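You operate a simulated robot arm through the tools that you are given. There is no shell and no other tool. Be economical: measure what you need, move in short steps, check, and stop when the job is done.

You are at the controls of a simulated two-armed robot. One attempt, no reset.

Task
Wipe up the spill on the top of the seal table with the rag and put it back.

It is judged by the outcome, as a careful person would: the job done as asked, and still so three seconds after it is handed in. It fails if anything else is knocked over, pushed out of place, dropped, spilled or broken. A push-on lid holds only when it is set on centred and level and pressed home; a screw cap is set on level and turned clockwise until tight.

Robot
Two 6-joint arms with two-finger grippers on one trunk, on a base that drives. Base frame: it is fixed to the floor where the robot stands at the start and does not move with it; the origin is under the middle of the robot, x ahead of it, y to its left, z up; the surface under the hand at the start is at about z = 620. Readings come in mm, degrees, newtons and seconds.
The left shoulder is at the start at [30, 178, 838], the right one opposite. With the tool pointing down near the work surface each hand reaches from about 500 to 820 mm from the robot's upright axis, wherever it stands, measured 20 degrees to its own side. Payload 2.54 kg a hand.
The TCP of each hand is the grasp point between the finger pads, 30 mm short of the fingertips. In the tool frame z runs along the fingers and y along their closing line. Largest opening 116 mm; the body of the gripper starts 95 mm behind the TCP.
Orientation is that of the tool frame in the base frame, as a unit quaternion [x, y, z, w]. With the fingers straight down and closing along the base's y, the tool's x points along the base's -x, its y along +y and its z along -z.

Tools
- The arms move only by the tool play_rows. It takes "left_rows", "right_rows" or both (then of equal length, played together; a hand with none holds still); each is a list of rows, each a list of 3 entries, a list of its own where there are three numbers: the shift along the base's x, y, z in mm, then the turn, a rotation vector about the base's x, y, z in degrees, then the finger opening in mm, from 0 to 116. In form: [[[tx, ty, tz], [rx, ry, rz], grip], ...]. A call has 1 to 8 rows; each row shifts and turns the commanded pose from where the row before left it. Each row takes 0.2 s and may step no farther than 50 mm and 8.6 degrees from the row before; otherwise, or with a gripper value out of range, the whole call is refused. Where a pose cannot be reached the arm comes as near as it can. A force on the tool above 40 N (or 10 N above the force at the start of the call, whichever is more), or a blocked arm, ends the call early, and 0.2 s more pass. Each finger travels about 153 mm/s and halts on what it meets, pressing with about 33 N; the grip force reading is that of the motor and also rises with nothing between the fingers. The clock runs only during rows and for 0.2 s after the last one: add rows that do not move to give the fingers time. It gives the time, the measured TCP pose, the force on the tool (base axes), the opening and the grip force at its end, in the units of the frame above (readings bear some noise), with the torque about the TCP (base axes, N m) and any sound that the robot's microphone picked up.
- Cameras (640 x 400 px; columns grow to the right, rows downward): "scene" is now at [34.6, 24.2, 1547.2]; the picture's right is [0.34, -0.94, 0.00], its down [-0.80, -0.29, -0.52] and it looks along [0.49, 0.18, -0.85] (base axes); focal length 262 px, centre (320, 200). "left" rides on the left gripper at [69, 15, -122] in its tool frame; the picture's right is [-0.21, 0.98, 0.00], its down [-0.83, -0.18, -0.53] and it looks along [-0.52, -0.11, 0.85] (tool axes); focal length 251 px, centre (320, 200). "right" rides on the right gripper at [69, -15, -122] in its tool frame; the picture's right is [0.21, 0.98, 0.00], its down [-0.83, 0.18, -0.53] and it looks along [-0.52, 0.11, 0.85] (tool axes); focal length 251 px, centre (320, 200). There is no depth. A picture from a camera that has moved, and an enlarged one, comes with that camera's place and axes in the base frame and with its lens.
- camera(camera): a new picture of that camera. No time passes.
- lift_body(by): slides the trunk up (or, below 0, down) by that many mm; the arms and the scene camera ride with it, the base frame stays. It gives what a move gives, with no picture.
- base_move(legs): drives the robot by 1 to 6 legs, each [ahead, left, turn to the left] in mm, mm and degrees, along the robot's own axes; the way and the turn of a leg run together, so that a leg with both is an arc; at most 1500 mm and 180 degrees a leg. The arms and the cameras ride along, it lands a little off, and it stops where it bumps. It gives what a move gives.
- head_to(pan, tilt): turns the head with the scene camera to pan (to the left, within 143 degrees either way) and tilt (down, from -29 to 69), counted from straight ahead of the robot. It gives what a move gives.
- enlarge(camera, box): a new picture of the part [left, top, right, bottom] of that camera's present view, enlarged. No time passes.
- hand_in(): hands the job in; it is judged then, once.

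Work in short steps. Places have to be worked out from the pictures, the camera data and where the tool is seen: move nearer, look again, correct. Check each grasp and each placing, and mend what went wrong. You have 120 turns and 100 pictures in all, those below and enlarged ones among them. Open the grippers and draw the arms clear of the work before you hand the job in, unless the task says otherwise; then end with one line.

The tools are called after ">>>" as a command line: name --argument value ..., lists and objects as JSON in quotes. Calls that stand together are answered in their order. play_rows: Moves the arms, as the interface text tells. Its arguments: {"type":"object","properties":{"left_rows":{"type":"array","items":{"type":"array"}},"right_rows":{"type":"array","items":{"type":"array"}}},"required":[]} The other tools are called the same way: lift_body (by) slides the trunk up or down; base_move (legs) drives the base; head_to (pan, tilt) turns the head that bears the scene camera; camera (camera) takes a picture; enlarge (camera, box) takes an enlarged picture of a part of a camera's view; hand_in () hands the job in.

At the start:

```text
time: 0.0
left_tool_pos: [324.6, 451.9, 910.0]
left_tcp_rot: [-0.001, 1.0, 0.0, 0.0]
left_ft_force: [-0.1, -0.2, -0.4]
left_wrist_torque: [-0.01, 0.02, 0.01]
left_gripper_width: 116.0
left_gripper_force: 0.0
right_tool_pos: [359.4, 58.7, 858.5]
right_tcp_rot: [0.0, 1.0, 0.0, 0.001]
right_ft_force: [0.2, 0.4, 0.9]
right_wrist_torque: [0.0, 0.03, 0.0]
right_gripper_width: 115.7
right_gripper_force: 0.0
trunk travel left (down, up): [-50.0, 490.0]
robot x, y, heading: [-2.9, -7.4, 0.3]
head pan, tilt: [20.2, 58.5]
```

scene: 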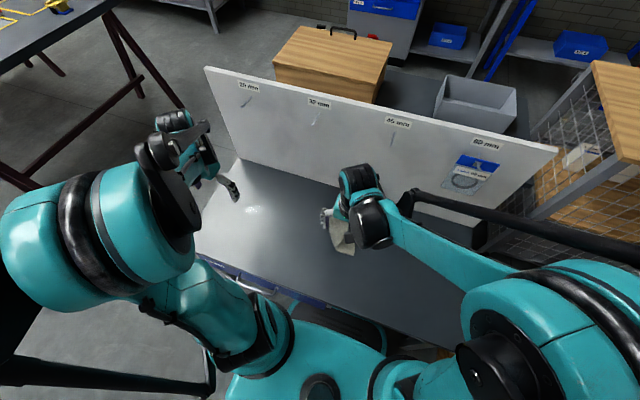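
right: 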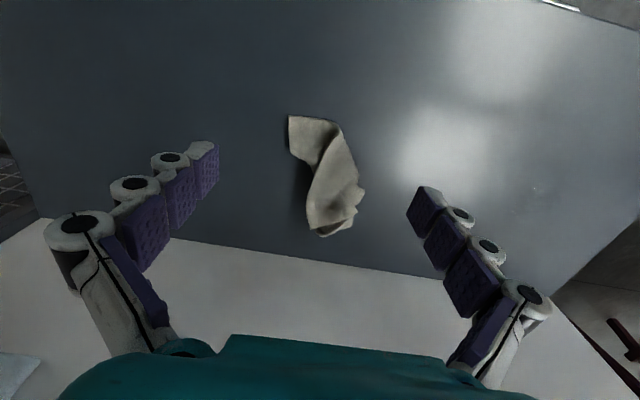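
left: 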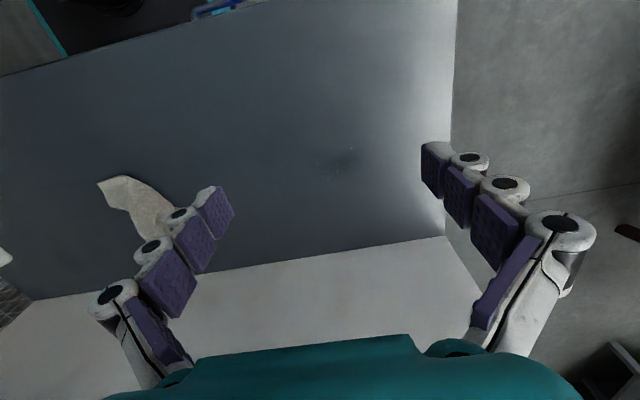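

The rag lies under the right hand at about (462, 93), and a faint mark shows near (430, 460). I'll enlarge both to check.

>>> enlarge --camera "left" --box '[240, 80, 440, 240]'

>>> enlarge --camera "right" --box '[230, 90, 430, 250]'

>>> enlarge --camera "scene" --box '[180, 60, 580, 320]'

```text
2.50 times, centred on (340, 160) of left
camera zoom: at [255.4, 468.4, 1031.3], right [0.21, 0.98, 0.0], down [0.83, -0.18, 0.53], along [0.52, -0.11, -0.85], focal length 629 px, centre (270, 300)
```

zoom: 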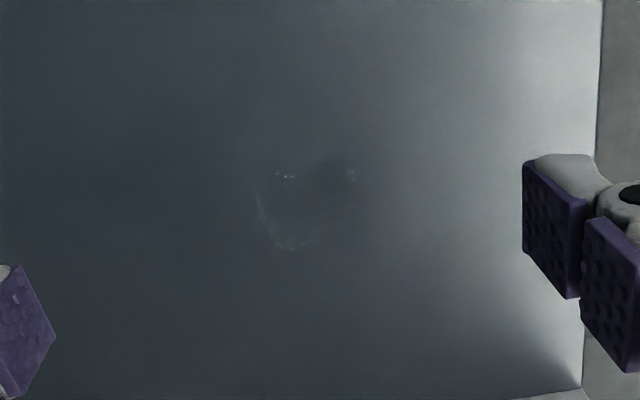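

```text
2.50 times, centred on (330, 170) of right
camera zoom: at [289.1, 44.7, 981.0], right [-0.21, 0.98, 0.0], down [0.83, 0.18, 0.53], along [0.52, 0.11, -0.85], focal length 629 px, centre (295, 275)
```

zoom: 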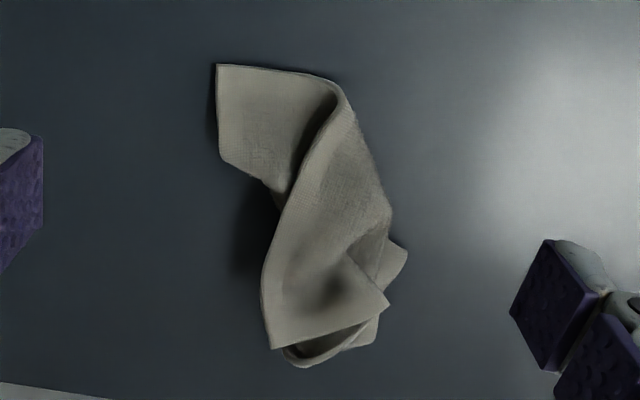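

```text
1.54 times, centred on (380, 190) of scene
camera zoom: at [34.6, 24.2, 1547.2], right [0.34, -0.94, 0.0], down [-0.8, -0.29, -0.52], along [0.49, 0.18, -0.85], focal length 403 px, centre (228, 215)
```

zoom: 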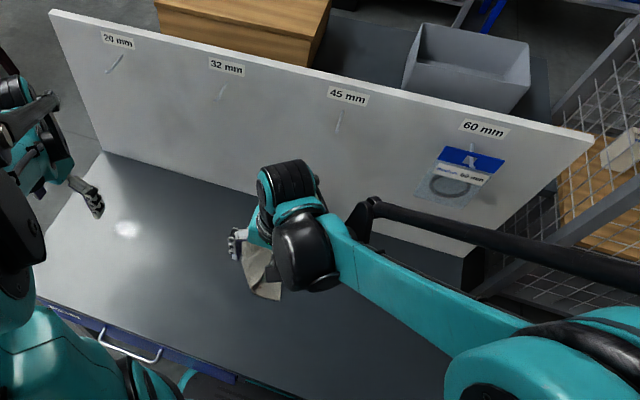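

The spill is a faint clear puddle around (435, 456), about 80 mm across. I'll use the left hand, but first I look right to see where the right arm can go safely.

>>> head_to --pan -25 --tilt 50

>>> camera --camera "scene"

```text
time: 1.1
left_tool_pos: [325.0, 451.6, 909.1]
left_tcp_rot: [0.0, 1.0, 0.0, 0.0]
left_ft_force: [-0.6, 0.0, 0.0]
left_wrist_torque: [-0.02, -0.02, 0.04]
left_gripper_width: 115.9
left_gripper_force: 0.1
right_tool_pos: [358.4, 59.4, 859.3]
right_tcp_rot: [-0.001, 1.0, 0.0, 0.0]
right_ft_force: [-0.7, 0.1, 0.6]
right_wrist_torque: [-0.04, 0.01, -0.01]
right_gripper_width: 115.8
right_gripper_force: 0.0
trunk travel left (down, up): [-50.0, 490.0]
robot x, y, heading: [1.1, -1.0, 0.0]
head pan, tilt: [-25.0, 50.0]
```

```text
93 pictures are left
camera scene: at [40.3, -31.9, 1558.0], right [-0.42, -0.91, 0.0], down [-0.69, 0.32, -0.64], along [0.58, -0.27, -0.77], focal length 262 px, centre (320, 200)
```

scene: 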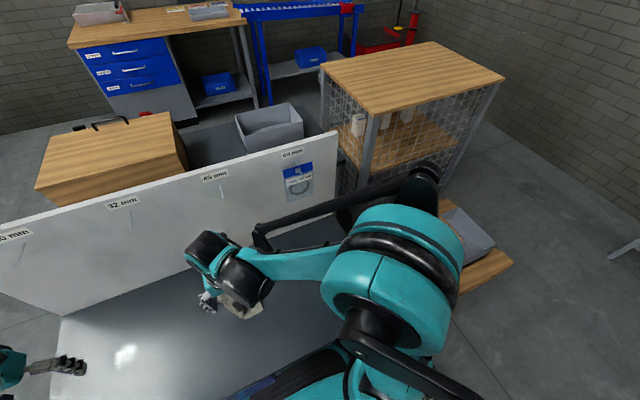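

The black bar is part of the right arm itself, and there is free space to the right over the table. I'll move the right hand up and right, clear of the rag.

>>> play_rows --right_rows '[[[0, -20, 30], [0, 0, 0], 116], [[0, -40, 20], [0, 0, 0], 116], [[0, -45, 0], [0, 0, 0], 116], [[0, -45, 0], [0, 0, 0], 116], [[0, -45, 0], [0, 0, 0], 116], [[0, -40, 0], [0, 0, 0], 116], [[0, -25, 0], [0, 0, 0], 116]]'

>>> head_to --pan 12 --tilt 60

>>> camera --camera "scene"

>>> camera --camera "right"

```text
time: 2.7
left_tool_pos: [324.7, 452.0, 911.0]
left_tcp_rot: [0.0, 1.0, 0.001, 0.0]
left_ft_force: [0.2, -0.1, 0.2]
left_wrist_torque: [-0.03, -0.01, 0.0]
left_gripper_width: 115.7
left_gripper_force: 0.0
right_tool_pos: [359.6, -200.7, 908.9]
right_tcp_rot: [0.0, 1.0, 0.0, 0.0]
right_ft_force: [0.2, -0.1, 0.2]
right_wrist_torque: [0.0, -0.03, -0.02]
right_gripper_width: 115.9
right_gripper_force: 0.0
trunk travel left (down, up): [-50.0, 490.0]
robot x, y, heading: [-1.2, -3.5, -0.1]
head pan, tilt: [-25.0, 50.0]
```

```text
time: 3.8
left_tool_pos: [325.7, 452.4, 909.9]
left_tcp_rot: [0.0, 1.0, 0.0, 0.0]
left_ft_force: [0.3, -1.2, 0.2]
left_wrist_torque: [0.01, 0.02, 0.01]
left_gripper_width: 115.9
left_gripper_force: 0.0
right_tool_pos: [358.4, -200.8, 909.9]
right_tcp_rot: [0.001, 1.0, 0.0, 0.0]
right_ft_force: [-0.6, -0.8, 0.1]
right_wrist_torque: [-0.02, 0.01, 0.03]
right_gripper_width: 115.9
right_gripper_force: 0.0
trunk travel left (down, up): [-50.0, 490.0]
robot x, y, heading: [-1.9, -2.1, 0.0]
head pan, tilt: [12.0, 60.0]
```

```text
92 pictures are left
camera scene: at [35.7, 14.3, 1545.4], right [0.21, -0.98, 0.0], down [-0.85, -0.18, -0.5], along [0.49, 0.1, -0.87], focal length 262 px, centre (320, 200)
```

scene: 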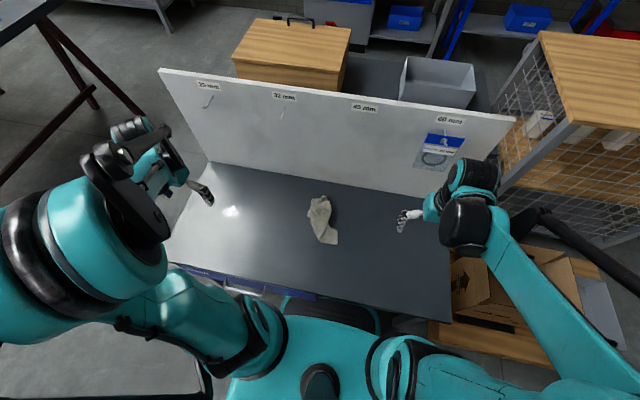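

```text
91 pictures are left
camera right: at [288.8, -214.9, 1030.9], right [-0.21, 0.98, 0.0], down [0.83, 0.18, 0.53], along [0.52, 0.11, -0.85], focal length 251 px, centre (320, 200)
```

right: 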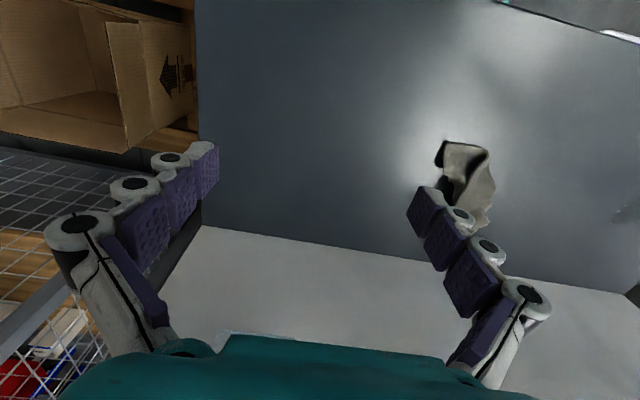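

The right hand is clear, and the rag runs from about (385, 20) to (575, 110). I'll bring the left hand above its middle, turned about 25° so the fingers close across it.

>>> play_rows --left_rows '[[[18, -45, -5], [0, 0, 4], 116], [[18, -45, -5], [0, 0, 4], 116], [[18, -45, -5], [0, 0, 4], 116], [[18, -45, -5], [0, 0, 4], 116], [[18, -45, -5], [0, 0, 4], 116], [[18, -45, -5], [0, 0, 4], 116], [[18, -45, -5], [0, 0, 1], 116], [[14, -40, -10], [0, 0, 0], 116]]'

>>> camera --camera "left"

>>> camera --camera "scene"

```text
time: 5.6
left_tool_pos: [463.8, 96.5, 864.8]
left_tcp_rot: [-0.217, 0.976, 0.001, 0.0]
left_ft_force: [0.2, 1.1, 0.0]
left_wrist_torque: [0.01, -0.03, 0.01]
left_gripper_width: 115.9
left_gripper_force: 0.1
right_tool_pos: [358.3, -200.9, 907.8]
right_tcp_rot: [0.0, 1.0, 0.0, 0.0]
right_ft_force: [-0.2, 0.8, 0.8]
right_wrist_torque: [0.0, 0.02, 0.0]
right_gripper_width: 116.5
right_gripper_force: 0.3
trunk travel left (down, up): [-50.0, 490.0]
robot x, y, heading: [0.1, -0.8, -0.0]
head pan, tilt: [12.0, 60.0]
```

```text
90 pictures are left
camera left: at [394.6, 81.6, 985.5], right [-0.22, 0.98, 0.0], down [0.83, 0.18, 0.53], along [0.52, 0.12, -0.85], focal length 251 px, centre (320, 200)
```

left: 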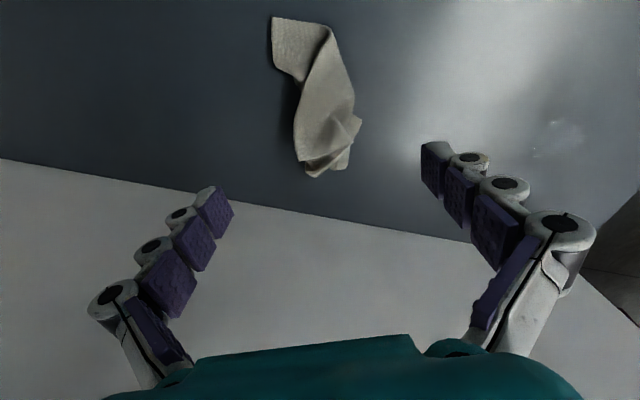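

```text
89 pictures are left
camera scene: at [36.3, 13.6, 1545.4], right [0.21, -0.98, 0.0], down [-0.85, -0.18, -0.5], along [0.49, 0.1, -0.87], focal length 262 px, centre (320, 200)
```

scene: 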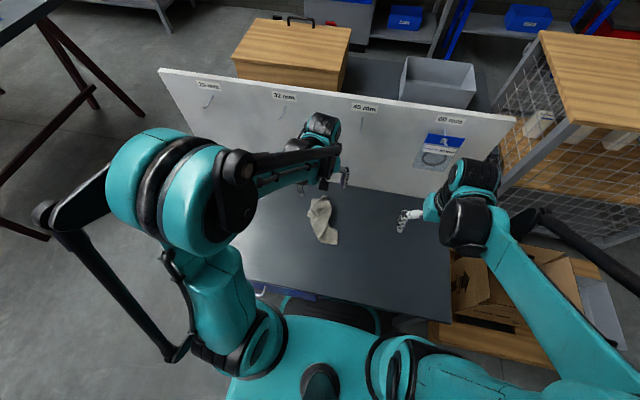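

From this view the thick part of the rag is centred at about (485, 108) and is 75 mm wide. I'll descend to about 40 mm above contact and check again.

>>> play_rows --left_rows '[[[10, 6, -40], [0, 0, 0], 116], [[11, 6, -40], [0, 0, 0], 116], [[0, 0, -40], [0, 0, 0], 116], [[0, 0, -40], [0, 0, 0], 116]]'

>>> camera --camera "left"

>>> enlarge --camera "scene" --box '[240, 120, 400, 260]'

>>> camera --camera "right"

```text
time: 6.6
left_tool_pos: [486.8, 109.8, 703.8]
left_tcp_rot: [-0.216, 0.976, -0.001, -0.001]
left_ft_force: [-0.6, -0.5, 0.5]
left_wrist_torque: [0.02, -0.02, 0.01]
left_gripper_width: 115.7
left_gripper_force: 0.1
right_tool_pos: [359.5, -200.4, 909.3]
right_tcp_rot: [0.0, 1.0, 0.0, 0.0]
right_ft_force: [-0.7, -0.1, 0.3]
right_wrist_torque: [0.0, 0.01, 0.0]
right_gripper_width: 116.1
right_gripper_force: 0.0
trunk travel left (down, up): [-50.0, 490.0]
robot x, y, heading: [-2.8, -1.5, -0.1]
head pan, tilt: [12.0, 60.0]
```

```text
88 pictures are left
camera left: at [417.4, 95.4, 825.8], right [-0.22, 0.98, 0.0], down [0.83, 0.18, 0.53], along [0.52, 0.12, -0.85], focal length 251 px, centre (320, 200)
```

left: 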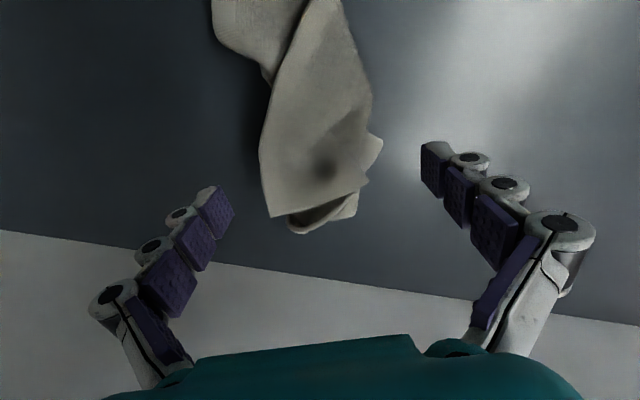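

```text
2.86 times, centred on (320, 190) of scene
camera zoom: at [36.7, 14.4, 1545.4], right [0.21, -0.98, 0.0], down [-0.85, -0.18, -0.5], along [0.49, 0.1, -0.87], focal length 749 px, centre (320, 229)
```

zoom: 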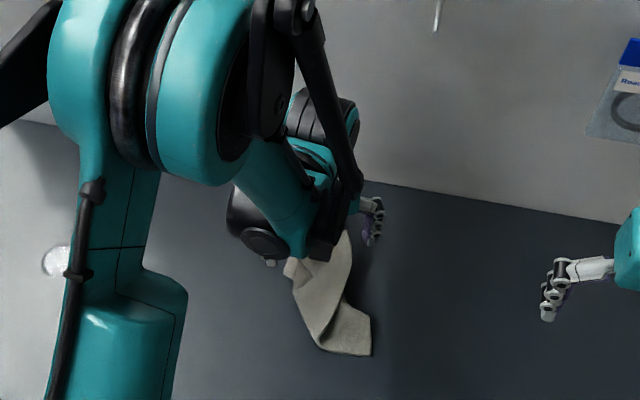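

```text
86 pictures are left
camera right: at [289.5, -215.0, 1030.8], right [-0.21, 0.98, 0.0], down [0.83, 0.18, 0.53], along [0.52, 0.11, -0.85], focal length 251 px, centre (320, 200)
```

right: 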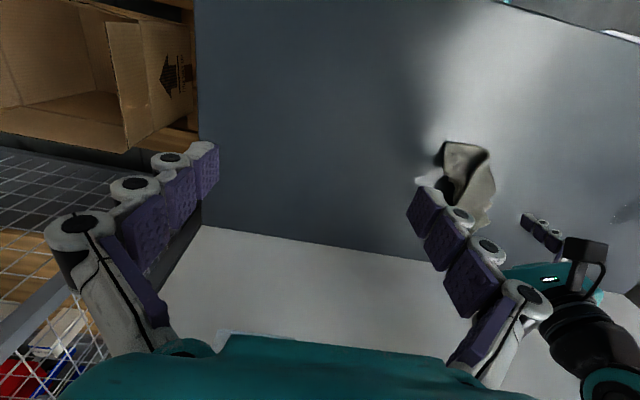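

The grasp axis lands on the rag centre, about pixel (319, 145), with room on both sides. I'll descend gently to the table.

>>> play_rows --left_rows '[[[0, 0, -20], [0, 0, 0], 116], [[0, 0, -15], [0, 0, 0], 116], [[0, 0, -8], [0, 0, 0], 116], [[0, 0, -4], [0, 0, 0], 116], [[0, 0, 0], [0, 0, 0], 116]]'

>>> camera --camera "left"

```text
time: 7.8
left_tool_pos: [486.3, 109.7, 657.6]
left_tcp_rot: [-0.217, 0.976, 0.0, 0.0]
left_ft_force: [0.2, 0.5, -0.1]
left_wrist_torque: [0.01, -0.02, -0.01]
left_gripper_width: 116.1
left_gripper_force: 0.1
right_tool_pos: [357.8, -200.1, 908.0]
right_tcp_rot: [0.0, 1.0, 0.0, 0.0]
right_ft_force: [-0.2, 0.6, 0.5]
right_wrist_torque: [0.02, 0.01, 0.0]
right_gripper_width: 116.1
right_gripper_force: 0.1
trunk travel left (down, up): [-50.0, 490.0]
robot x, y, heading: [0.1, 1.7, -0.1]
head pan, tilt: [12.0, 60.0]
```

```text
85 pictures are left
camera left: at [416.2, 94.6, 779.5], right [-0.22, 0.98, 0.0], down [0.83, 0.18, 0.53], along [0.52, 0.12, -0.85], focal length 251 px, centre (320, 200)
```

left: 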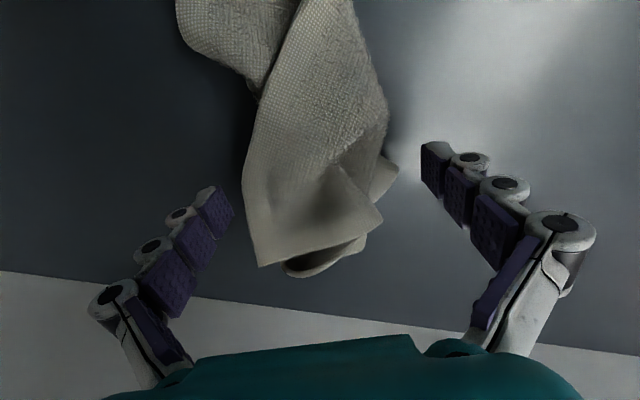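

The fingers straddle the rag. I'll go 4 mm lower and close.

>>> play_rows --left_rows '[[[0, 0, -4], [0, 0, 0], 116], [[0, 0, 0], [0, 0, 0], 80], [[0, 0, 0], [0, 0, 0], 50], [[0, 0, 0], [0, 0, 0], 20], [[0, 0, 0], [0, 0, 0], 0], [[0, 0, 0], [0, 0, 0], 0], [[0, 0, 0], [0, 0, 0], 0]]'

>>> camera --camera "left"

```text
time: 9.4
left_tool_pos: [485.8, 109.9, 653.6]
left_tcp_rot: [-0.216, 0.976, 0.0, 0.0]
left_ft_force: [0.6, 1.2, 4.9]
left_wrist_torque: [0.11, 0.02, -0.06]
left_gripper_width: 12.8
left_gripper_force: 33.8
right_tool_pos: [357.5, -200.7, 908.4]
right_tcp_rot: [0.001, 1.0, 0.0, 0.001]
right_ft_force: [0.2, 0.6, 0.5]
right_wrist_torque: [-0.02, -0.04, 0.03]
right_gripper_width: 116.2
right_gripper_force: 0.1
trunk travel left (down, up): [-50.0, 490.0]
robot x, y, heading: [-0.6, 1.5, -0.1]
head pan, tilt: [12.0, 60.0]
```

```text
84 pictures are left
camera left: at [416.1, 94.7, 775.4], right [-0.22, 0.98, 0.0], down [0.83, 0.18, 0.53], along [0.52, 0.12, -0.85], focal length 251 px, centre (320, 200)
```

left: 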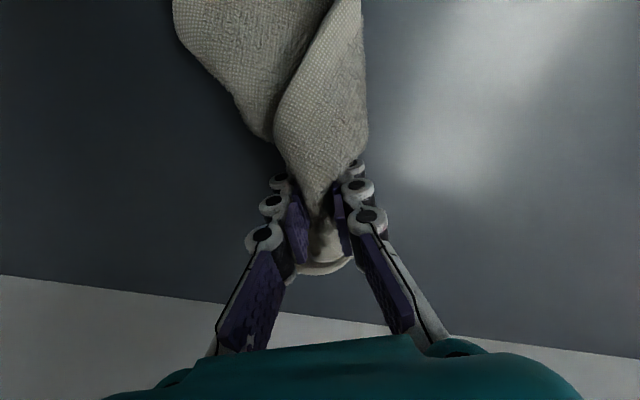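

The rag is gripped at 12.8 mm with full force. I'll lift it and check it holds.

>>> play_rows --left_rows '[[[0, 0, 30], [0, 0, 0], 0], [[0, 0, 40], [0, 0, 0], 0], [[0, 0, 45], [0, 0, 0], 0], [[0, 0, 45], [0, 0, 0], 0], [[0, 0, 20], [0, 0, 0], 0]]'

>>> camera --camera "left"

>>> camera --camera "right"

>>> camera --camera "scene"

```text
time: 10.6
left_tool_pos: [486.8, 108.7, 836.2]
left_tcp_rot: [-0.216, 0.976, 0.0, 0.0]
left_ft_force: [0.2, 0.1, -0.8]
left_wrist_torque: [0.04, 0.03, -0.04]
left_gripper_width: 12.7
left_gripper_force: 33.0
right_tool_pos: [358.6, -200.4, 908.4]
right_tcp_rot: [0.0, 1.0, 0.0, 0.0]
right_ft_force: [0.5, 0.7, -1.1]
right_wrist_torque: [0.01, 0.01, -0.01]
right_gripper_width: 116.2
right_gripper_force: 0.0
trunk travel left (down, up): [-50.0, 490.0]
robot x, y, heading: [0.4, -0.3, 0.1]
head pan, tilt: [12.0, 60.0]
```

```text
83 pictures are left
camera left: at [416.9, 94.2, 956.8], right [-0.22, 0.98, 0.0], down [0.83, 0.18, 0.53], along [0.52, 0.12, -0.85], focal length 251 px, centre (320, 200)
```

left: 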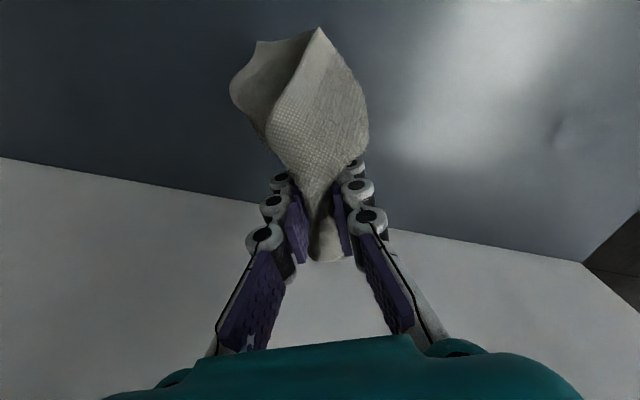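

```text
82 pictures are left
camera right: at [288.7, -215.1, 1030.9], right [-0.21, 0.98, 0.0], down [0.83, 0.18, 0.53], along [0.52, 0.11, -0.85], focal length 251 px, centre (320, 200)
```

right: 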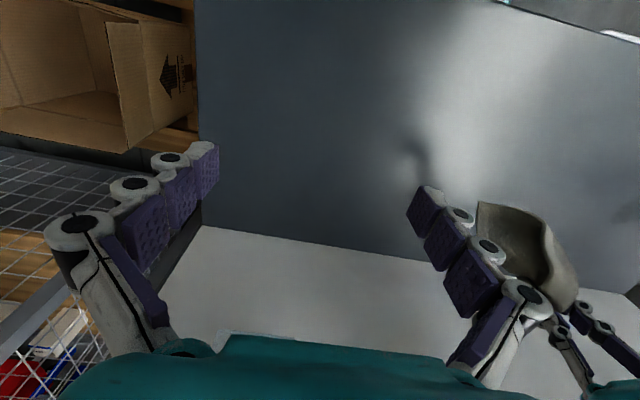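

```text
81 pictures are left
camera scene: at [35.5, 14.3, 1545.4], right [0.21, -0.98, 0.0], down [-0.85, -0.18, -0.5], along [0.49, 0.1, -0.87], focal length 262 px, centre (320, 200)
```

scene: 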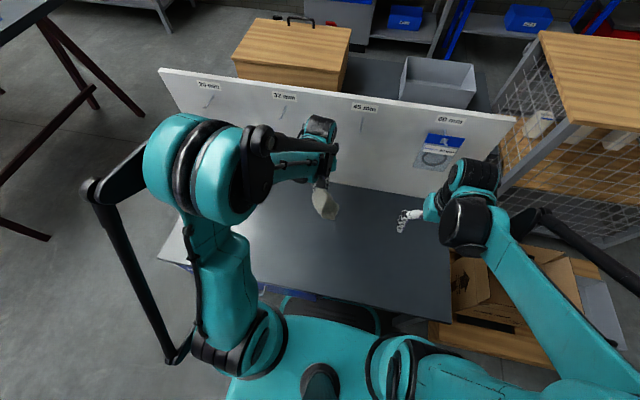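

The rag holds, draping toward −x from the fingers. I'll carry it to just short of the spill and look there.

>>> play_rows --left_rows '[[[0, 40, 0], [0, 0, -4], 0], [[0, 45, 0], [0, 0, -4], 0], [[0, 45, 0], [0, 0, -4], 0], [[0, 45, 0], [0, 0, -4], 0], [[0, 45, 0], [0, 0, -4], 0], [[0, 30, 0], [0, 0, -4], 0], [[0, 0, 0], [0, 0, -1], 0]]'

>>> camera --camera "left"

>>> head_to --pan 35 --tilt 60

>>> camera --camera "scene"

```text
time: 12.2
left_tool_pos: [487.0, 359.3, 834.3]
left_tcp_rot: [0.0, 1.0, -0.001, 0.0]
left_ft_force: [-0.4, 0.1, -0.2]
left_wrist_torque: [-0.04, 0.02, 0.29]
left_gripper_width: 11.9
left_gripper_force: 33.0
right_tool_pos: [358.5, -200.5, 908.2]
right_tcp_rot: [-0.001, 1.0, 0.0, 0.001]
right_ft_force: [-0.4, -0.6, 0.9]
right_wrist_torque: [-0.03, 0.02, 0.03]
right_gripper_width: 116.1
right_gripper_force: 0.0
trunk travel left (down, up): [-50.0, 490.0]
robot x, y, heading: [-0.8, -1.0, 0.0]
head pan, tilt: [12.0, 60.0]
```

```text
80 pictures are left
camera left: at [416.5, 375.6, 955.2], right [0.22, 0.98, 0.0], down [0.83, -0.18, 0.53], along [0.52, -0.11, -0.85], focal length 251 px, centre (320, 200)
```

left: 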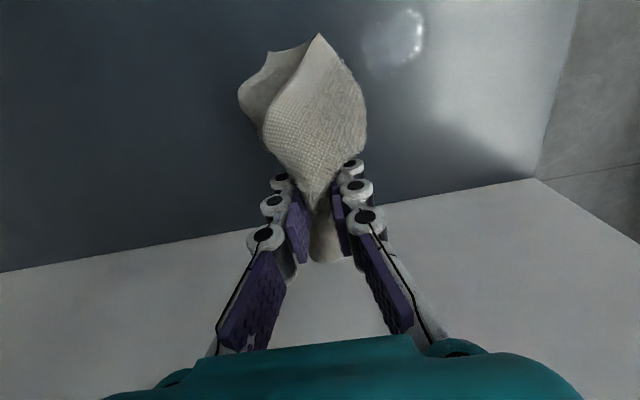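

```text
time: 13.0
left_tool_pos: [486.7, 359.4, 833.2]
left_tcp_rot: [0.001, 1.0, 0.0, 0.0]
left_ft_force: [-0.7, -0.5, -0.2]
left_wrist_torque: [-0.03, 0.05, 0.29]
left_gripper_width: 11.8
left_gripper_force: 33.0
right_tool_pos: [359.1, -200.1, 908.9]
right_tcp_rot: [0.002, 1.0, 0.0, 0.0]
right_ft_force: [0.2, 0.1, 0.5]
right_wrist_torque: [0.02, -0.01, 0.01]
right_gripper_width: 115.8
right_gripper_force: 0.1
trunk travel left (down, up): [-50.0, 490.0]
robot x, y, heading: [-0.1, -2.5, 0.1]
head pan, tilt: [35.0, 60.0]
```

```text
79 pictures are left
camera scene: at [25.2, 38.8, 1545.4], right [0.57, -0.82, 0.0], down [-0.71, -0.5, -0.5], along [0.41, 0.29, -0.87], focal length 262 px, centre (320, 200)
```

scene: 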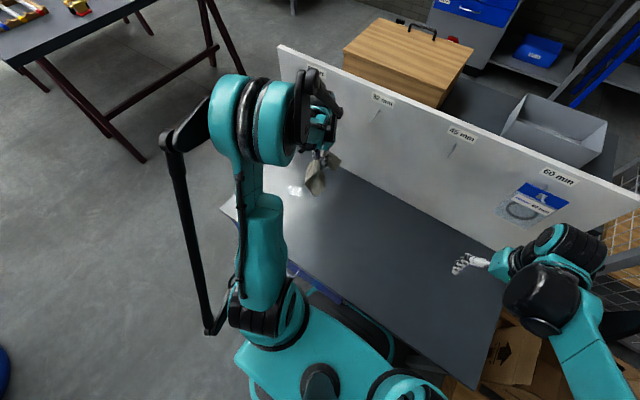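

The spill now shows in the left view near (395, 40). I'll enlarge it to measure its edges.

>>> enlarge --camera "left" --box '[330, 0, 490, 100]'

```text
4.00 times, centred on (410, 50) of left
camera zoom: at [416.6, 375.3, 955.2], right [0.21, 0.98, 0.0], down [0.83, -0.18, 0.53], along [0.52, -0.11, -0.85], focal length 1006 px, centre (-40, 800)
```

zoom: 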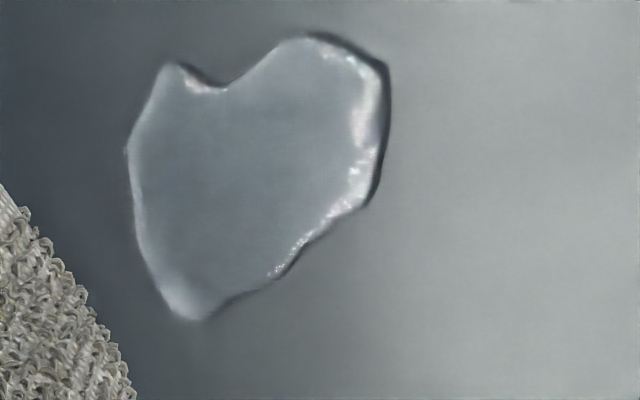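

The spill spans x 405–469 and y 424–494. I'll bring the rag over it with the drape on the puddle, and lower.

>>> play_rows --left_rows '[[[0, 40, -30], [0, 0, 0], 0], [[0, 40, -40], [0, 0, 0], 0], [[0, 18, -40], [0, 0, 0], 0], [[0, 0, -35], [0, 0, 0], 0], [[0, 0, -20], [0, 0, 0], 0], [[0, 0, -10], [0, 0, 0], 0], [[0, 0, 0], [0, 0, 0], 0]]'

>>> camera --camera "left"

```text
refused: row 2 steps farther than a row can; nothing moved
```

```text
77 pictures are left
camera left: at [416.6, 375.3, 955.2], right [0.21, 0.98, 0.0], down [0.83, -0.18, 0.53], along [0.52, -0.11, -0.85], focal length 251 px, centre (320, 200)
```

left: 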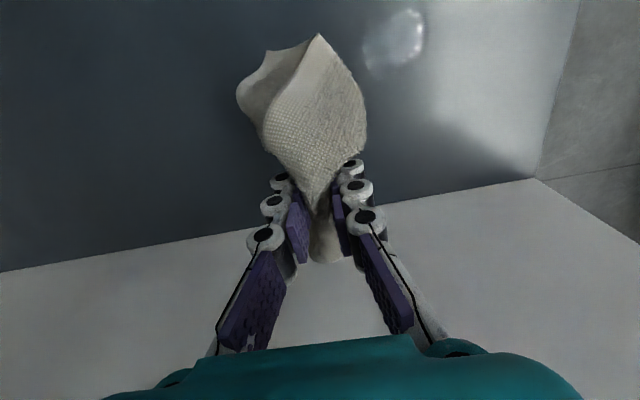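

One row was too long, so I'll repeat the move with shorter rows.

>>> play_rows --left_rows '[[[0, 40, -15], [0, 0, 0], 0], [[0, 40, -15], [0, 0, 0], 0], [[0, 18, -40], [0, 0, 0], 0], [[0, 0, -40], [0, 0, 0], 0], [[0, 0, -35], [0, 0, 0], 0], [[0, 0, -20], [0, 0, 0], 0], [[0, 0, -8], [0, 0, 0], 0]]'

>>> camera --camera "left"

```text
time: 14.6
left_tool_pos: [485.1, 456.6, 660.1]
left_tcp_rot: [-0.001, 1.0, 0.0, 0.001]
left_ft_force: [-0.1, 0.0, 0.0]
left_wrist_torque: [-0.05, 0.04, 0.27]
left_gripper_width: 11.8
left_gripper_force: 33.1
right_tool_pos: [357.8, -200.2, 908.9]
right_tcp_rot: [0.0, 1.0, 0.001, 0.0]
right_ft_force: [-0.5, -0.1, 0.6]
right_wrist_torque: [0.01, 0.0, 0.01]
right_gripper_width: 116.3
right_gripper_force: 0.0
trunk travel left (down, up): [-50.0, 490.0]
robot x, y, heading: [1.4, -0.7, 0.2]
head pan, tilt: [35.0, 60.0]
```

```text
76 pictures are left
camera left: at [416.7, 473.8, 782.1], right [0.21, 0.98, 0.0], down [0.83, -0.18, 0.53], along [0.52, -0.11, -0.85], focal length 251 px, centre (320, 200)
```

left: 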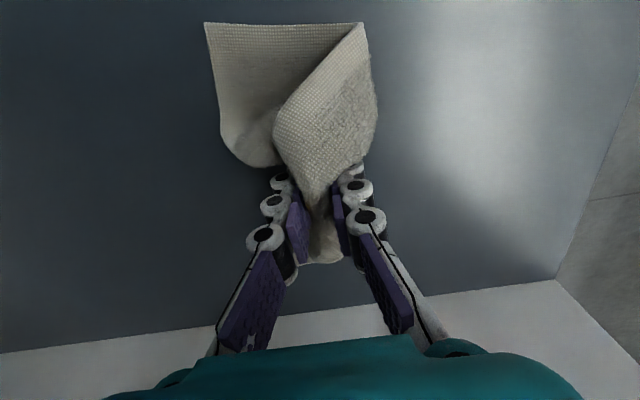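

The drape now spreads over the puddle. I'll press down slightly and wipe side to side, drawing the hand through the area.

>>> play_rows --left_rows '[[[0, 0, -5], [0, 0, 0], 0], [[0, 25, 0], [0, 0, 0], 0], [[0, 25, 0], [0, 0, 0], 0], [[0, -35, 0], [0, 0, 0], 0], [[0, -35, 0], [0, 0, 0], 0], [[0, -25, 0], [0, 0, 0], 0], [[-20, 30, 0], [0, 0, 0], 0], [[0, 30, 0], [0, 0, 0], 0]]'

>>> play_rows --left_rows '[[[0, 35, 0], [0, 0, 0], 0], [[-20, 0, 0], [0, 0, 0], 0], [[0, -35, 0], [0, 0, 0], 0], [[0, -35, 0], [0, 0, 0], 0], [[0, -20, 0], [0, 0, 0], 0], [[-20, 25, 0], [0, 0, 0], 0], [[0, 35, 0], [0, 0, 0], 0], [[0, 35, 0], [0, 0, 0], 0]]'

>>> camera --camera "left"

```text
time: 16.4
left_tool_pos: [466.3, 472.1, 657.4]
left_tcp_rot: [0.0, 1.0, 0.0, 0.0]
left_ft_force: [0.7, -0.7, 2.9]
left_wrist_torque: [-0.07, 0.0, 0.26]
left_gripper_width: 12.0
left_gripper_force: 33.1
right_tool_pos: [357.5, -201.3, 908.7]
right_tcp_rot: [-0.001, 1.0, 0.001, -0.001]
right_ft_force: [-0.5, 0.2, -0.2]
right_wrist_torque: [-0.06, 0.02, 0.02]
right_gripper_width: 115.9
right_gripper_force: 0.1
trunk travel left (down, up): [-50.0, 490.0]
robot x, y, heading: [-2.7, 3.4, 0.2]
head pan, tilt: [35.0, 60.0]
```

```text
time: 18.2
left_tool_pos: [424.8, 512.0, 654.9]
left_tcp_rot: [0.0, 1.0, 0.0, 0.0]
left_ft_force: [-0.6, -0.5, 0.8]
left_wrist_torque: [-0.04, 0.03, 0.26]
left_gripper_width: 11.8
left_gripper_force: 33.3
right_tool_pos: [358.2, -200.4, 909.1]
right_tcp_rot: [0.0, 1.0, 0.0, 0.0]
right_ft_force: [0.1, 0.4, 0.5]
right_wrist_torque: [-0.05, 0.02, -0.01]
right_gripper_width: 115.9
right_gripper_force: 0.0
trunk travel left (down, up): [-50.0, 490.0]
robot x, y, heading: [1.1, -3.6, 0.2]
head pan, tilt: [35.0, 60.0]
```

```text
75 pictures are left
camera left: at [356.2, 528.8, 777.1], right [0.21, 0.98, 0.0], down [0.83, -0.18, 0.53], along [0.52, -0.11, -0.85], focal length 251 px, centre (320, 200)
```

left: 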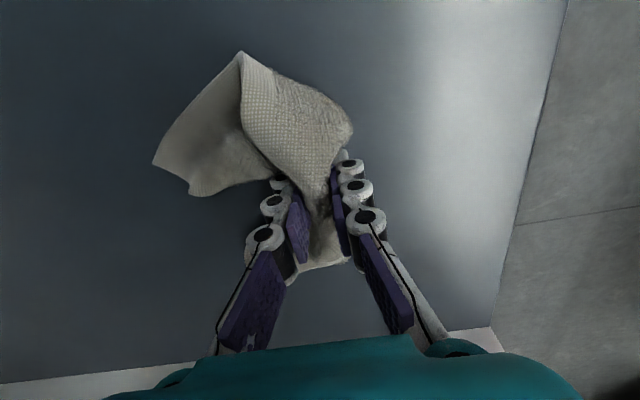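

I'll do one more stroke back across, then lift and shift aside to inspect.

>>> play_rows --left_rows '[[[-15, -30, 0], [0, 0, 0], 0], [[0, -40, 0], [0, 0, 0], 0], [[0, -25, 0], [0, 0, 0], 0], [[30, 0, 0], [0, 0, 0], 0], [[30, 0, 30], [0, 0, 0], 0], [[10, -10, 45], [0, 0, 0], 0], [[0, -20, 45], [0, 0, 0], 0], [[0, -30, 30], [0, 0, 0], 0]]'

>>> camera --camera "left"

>>> enlarge --camera "left" --box '[330, 0, 490, 100]'

```text
time: 20.0
left_tool_pos: [480.9, 357.3, 808.4]
left_tcp_rot: [-0.001, 1.0, 0.001, 0.0]
left_ft_force: [-0.4, 0.2, 0.1]
left_wrist_torque: [-0.02, 0.02, 0.22]
left_gripper_width: 11.9
left_gripper_force: 32.8
right_tool_pos: [358.1, -200.3, 908.8]
right_tcp_rot: [0.0, 1.0, 0.0, 0.0]
right_ft_force: [-0.3, -0.3, 0.1]
right_wrist_torque: [-0.01, 0.01, 0.0]
right_gripper_width: 116.0
right_gripper_force: 0.0
trunk travel left (down, up): [-50.0, 490.0]
robot x, y, heading: [-0.8, -0.2, 0.1]
head pan, tilt: [35.0, 60.0]
```

```text
74 pictures are left
camera left: at [411.6, 373.1, 928.9], right [0.21, 0.98, 0.0], down [0.83, -0.18, 0.53], along [0.52, -0.11, -0.85], focal length 251 px, centre (320, 200)
```

left: 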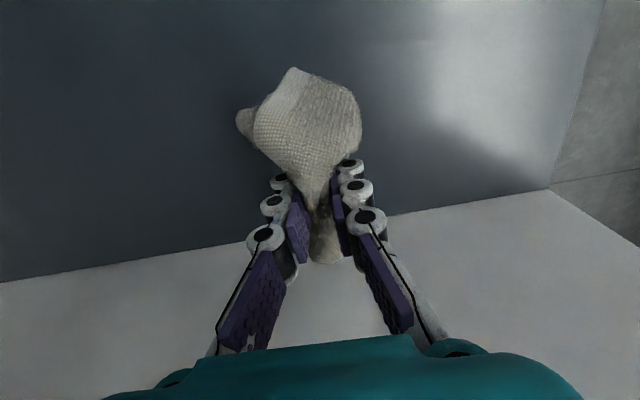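

```text
4.00 times, centred on (410, 50) of left
camera zoom: at [411.6, 373.1, 928.9], right [0.21, 0.98, 0.0], down [0.83, -0.18, 0.53], along [0.52, -0.11, -0.85], focal length 1006 px, centre (-40, 800)
```

zoom: 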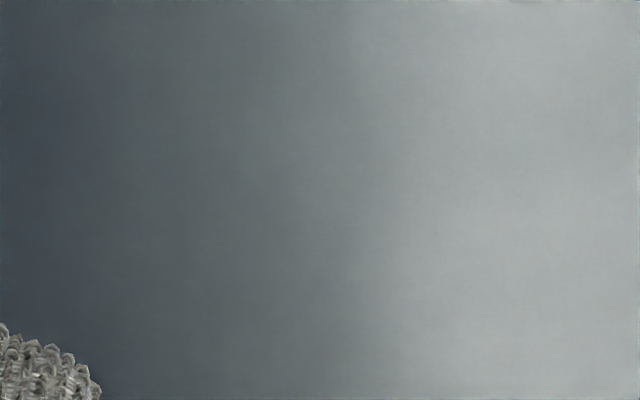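

The puddle is gone. I'll carry the rag back to where it lay, with the same 25° turn.

>>> play_rows --left_rows '[[[0, -35, 0], [0, 0, 4], 0], [[0, -45, 0], [0, 0, 4], 0], [[0, -45, 0], [0, 0, 4], 0], [[0, -45, 0], [0, 0, 4], 0], [[3, -45, 0], [0, 0, 4], 0], [[3, -32, 0], [0, 0, 4], 0], [[0, 0, -20], [0, 0, 1], 0]]'

>>> camera --camera "left"

```text
time: 21.6
left_tool_pos: [487.6, 110.4, 785.9]
left_tcp_rot: [-0.217, 0.976, 0.0, 0.0]
left_ft_force: [0.0, -0.4, -0.8]
left_wrist_torque: [0.04, -0.02, -0.28]
left_gripper_width: 11.5
left_gripper_force: 32.9
right_tool_pos: [359.0, -200.8, 907.9]
right_tcp_rot: [0.0, 1.0, 0.0, -0.001]
right_ft_force: [1.1, 0.2, 0.3]
right_wrist_torque: [-0.05, 0.0, -0.01]
right_gripper_width: 115.8
right_gripper_force: 0.1
trunk travel left (down, up): [-50.0, 490.0]
robot x, y, heading: [-0.1, 0.4, -0.1]
head pan, tilt: [35.0, 60.0]
```

```text
72 pictures are left
camera left: at [417.9, 95.7, 906.6], right [-0.22, 0.98, 0.0], down [0.83, 0.19, 0.53], along [0.52, 0.12, -0.85], focal length 251 px, centre (320, 200)
```

left: 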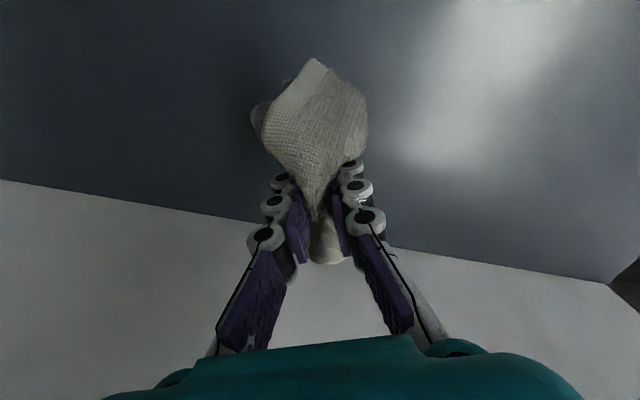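

I'll lower it a bit short of the spot and draw it into place so the drape lies out behind as before.

>>> play_rows --left_rows '[[[-35, -18, -25], [0, 0, 0], 0], [[0, 0, -40], [0, 0, 0], 0], [[0, 0, -35], [0, 0, 0], 0], [[12, 6, -20], [0, 0, 0], 0], [[12, 6, -8], [0, 0, 0], 0], [[11, 6, -2], [0, 0, 0], 0], [[0, 0, 0], [0, 0, 0], 0]]'

>>> camera --camera "left"

```text
time: 23.2
left_tool_pos: [489.0, 110.3, 658.3]
left_tcp_rot: [-0.217, 0.976, 0.0, 0.0]
left_ft_force: [-0.3, 0.7, 0.0]
left_wrist_torque: [0.0, -0.05, -0.26]
left_gripper_width: 11.6
left_gripper_force: 33.2
left hand out of reach, approached as far as the arm can: row 4
right_tool_pos: [358.1, -201.1, 908.3]
right_tcp_rot: [-0.001, 1.0, -0.001, 0.0]
right_ft_force: [-0.5, -0.3, -0.5]
right_wrist_torque: [-0.01, -0.01, -0.01]
right_gripper_width: 116.0
right_gripper_force: 0.2
trunk travel left (down, up): [-50.0, 490.0]
robot x, y, heading: [-0.7, -0.1, 0.1]
head pan, tilt: [35.0, 60.0]
```

```text
71 pictures are left
camera left: at [420.0, 95.9, 779.7], right [-0.22, 0.98, 0.0], down [0.83, 0.18, 0.53], along [0.52, 0.12, -0.85], focal length 251 px, centre (320, 200)
```

left: 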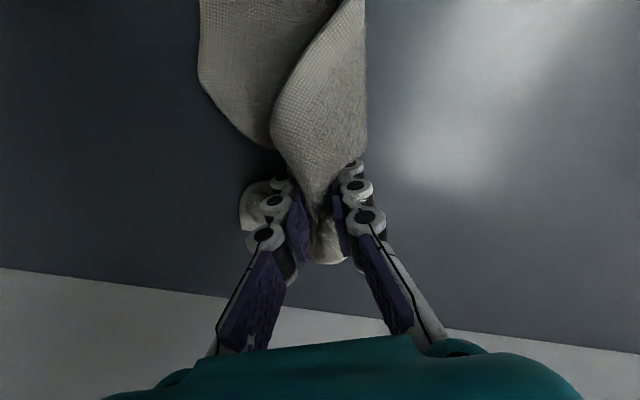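

The rag lies nearly as it did at first. I'll lower 3 mm, open moderately, and rise slowly.

>>> play_rows --left_rows '[[[0, 0, -3], [0, 0, 0], 12], [[0, 0, 0], [0, 0, 0], 30], [[0, 0, 0], [0, 0, 0], 45], [[0, 0, 0], [0, 0, 0], 55], [[0, 0, 10], [0, 0, 0], 55], [[0, 0, 20], [0, 0, 0], 55], [[0, 0, 35], [0, 0, 0], 60], [[0, 0, 45], [0, 0, 0], 60]]'

>>> camera --camera "left"

```text
time: 25.0
left_tool_pos: [488.4, 110.0, 766.6]
left_tcp_rot: [-0.216, 0.976, 0.0, 0.001]
left_ft_force: [-0.7, -0.4, -0.6]
left_wrist_torque: [0.0, 0.01, 0.03]
left_gripper_width: 59.7
left_gripper_force: 0.1
right_tool_pos: [357.7, -200.6, 909.3]
right_tcp_rot: [0.0, 1.0, 0.0, 0.001]
right_ft_force: [-0.3, 1.2, 0.2]
right_wrist_torque: [0.03, -0.02, 0.05]
right_gripper_width: 115.9
right_gripper_force: 0.0
trunk travel left (down, up): [-50.0, 490.0]
robot x, y, heading: [2.4, -2.6, -0.2]
head pan, tilt: [35.0, 60.0]
```

```text
70 pictures are left
camera left: at [418.9, 95.0, 888.1], right [-0.22, 0.98, 0.0], down [0.82, 0.18, 0.53], along [0.52, 0.12, -0.85], focal length 251 px, centre (320, 200)
```

left: 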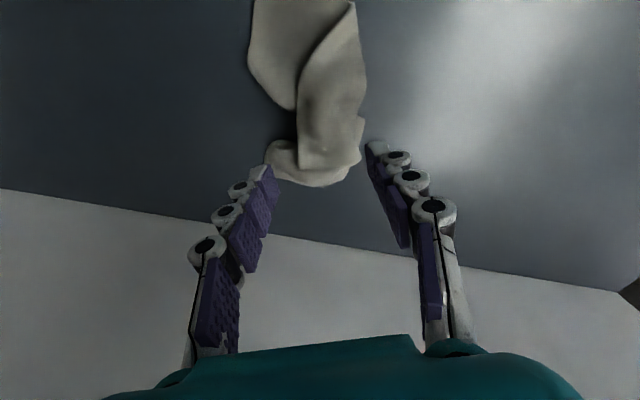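

The rag is released in its old place. I'll raise the left hand and return it toward its start pose, then inspect the spill area and the whole scene.

>>> play_rows --left_rows '[[[0, 0, 45], [0, 0, 0], 80], [[0, 0, 45], [0, 0, 0], 116], [[-10, 40, 20], [0, 0, -4], 116], [[-20, 45, 5], [0, 0, -4], 116], [[-20, 45, 5], [0, 0, -4], 116], [[-20, 45, 5], [0, 0, -4], 116], [[-20, 45, 5], [0, 0, -4], 116], [[-20, 45, 5], [0, 0, -5], 116]]'

>>> play_rows --left_rows '[[[-20, 40, 5], [0, 0, 0], 116], [[-25, 35, 5], [0, 0, 0], 116], [[-20, 0, 5], [0, 0, 0], 116]]'

>>> head_to --pan 12 --tilt 60

>>> camera --camera "left"

>>> enlarge --camera "left" --box '[240, 80, 440, 240]'

>>> camera --camera "scene"

```text
time: 26.8
left_tool_pos: [380.0, 377.2, 900.8]
left_tcp_rot: [0.001, 1.0, 0.0, 0.0]
left_ft_force: [0.6, 0.5, -0.3]
left_wrist_torque: [0.01, 0.0, -0.02]
left_gripper_width: 115.8
left_gripper_force: 0.0
right_tool_pos: [358.3, -200.2, 908.5]
right_tcp_rot: [0.0, 1.0, 0.0, 0.0]
right_ft_force: [-0.9, -0.4, -0.3]
right_wrist_torque: [-0.02, -0.02, -0.01]
right_gripper_width: 116.1
right_gripper_force: 0.0
trunk travel left (down, up): [-50.0, 490.0]
robot x, y, heading: [-2.3, 3.2, -0.3]
head pan, tilt: [35.0, 60.0]
```

```text
time: 27.6
left_tool_pos: [315.0, 448.7, 917.3]
left_tcp_rot: [-0.001, 1.0, 0.0, 0.0]
left_ft_force: [0.2, 0.5, -0.1]
left_wrist_torque: [0.03, -0.02, -0.03]
left_gripper_width: 116.1
left_gripper_force: 0.1
right_tool_pos: [356.8, -199.3, 908.5]
right_tcp_rot: [0.0, 1.0, 0.0, 0.001]
right_ft_force: [-0.1, 0.5, 0.1]
right_wrist_torque: [-0.01, 0.03, 0.0]
right_gripper_width: 116.0
right_gripper_force: 0.0
trunk travel left (down, up): [-50.0, 490.0]
robot x, y, heading: [0.9, 0.9, -0.3]
head pan, tilt: [35.0, 60.0]
```

```text
time: 28.5
left_tool_pos: [314.8, 449.0, 916.2]
left_tcp_rot: [0.0, 1.0, 0.0, -0.001]
left_ft_force: [0.1, 0.0, -0.4]
left_wrist_torque: [0.0, 0.0, -0.02]
left_gripper_width: 115.9
left_gripper_force: 0.1
right_tool_pos: [358.1, -201.3, 907.5]
right_tcp_rot: [0.0, 1.0, -0.001, 0.0]
right_ft_force: [-0.2, 0.0, -0.8]
right_wrist_torque: [-0.01, -0.01, 0.01]
right_gripper_width: 116.1
right_gripper_force: 0.0
trunk travel left (down, up): [-50.0, 490.0]
robot x, y, heading: [-0.7, 4.5, 0.0]
head pan, tilt: [12.0, 60.0]
```

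```text
69 pictures are left
camera left: at [245.9, 465.9, 1037.5], right [0.21, 0.98, 0.0], down [0.83, -0.18, 0.53], along [0.52, -0.11, -0.85], focal length 251 px, centre (320, 200)
```

left: 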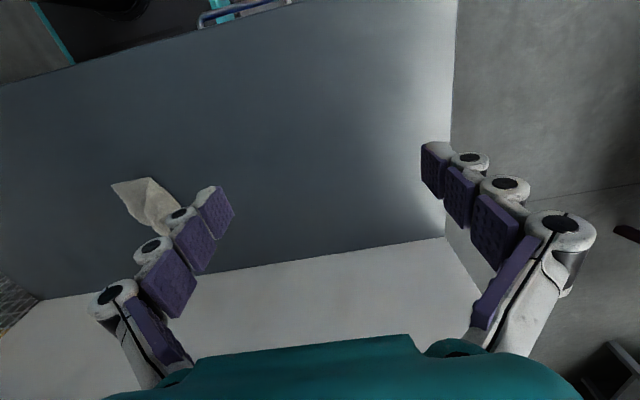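

```text
2.50 times, centred on (340, 160) of left
camera zoom: at [245.9, 465.9, 1037.5], right [0.21, 0.98, 0.0], down [0.83, -0.18, 0.53], along [0.52, -0.11, -0.85], focal length 629 px, centre (270, 300)
```

zoom: 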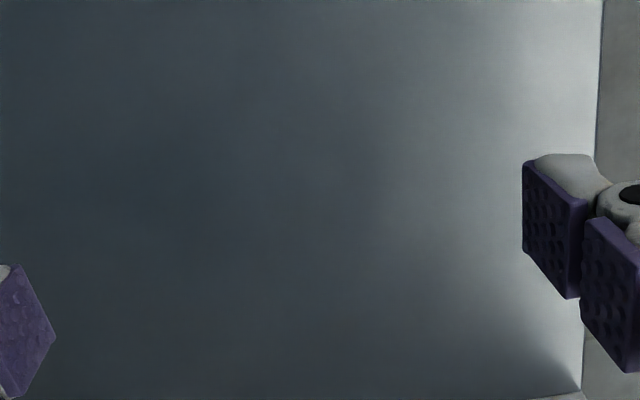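

```text
67 pictures are left
camera scene: at [35.7, 14.5, 1545.4], right [0.21, -0.98, 0.0], down [-0.85, -0.18, -0.5], along [0.49, 0.1, -0.87], focal length 262 px, centre (320, 200)
```

scene: 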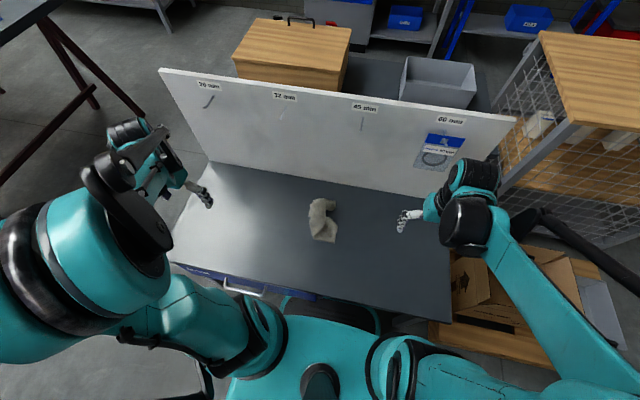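

The spill is gone, the rag is back where it lay, nothing else has moved, and both hands are open and clear. I'm handing in.

>>> hand_in

```text
The job is handed in.
```

I wiped up the spill on the seal table with the rag and put the rag back where it had been; the last pictures show the table clean and nothing else moved.
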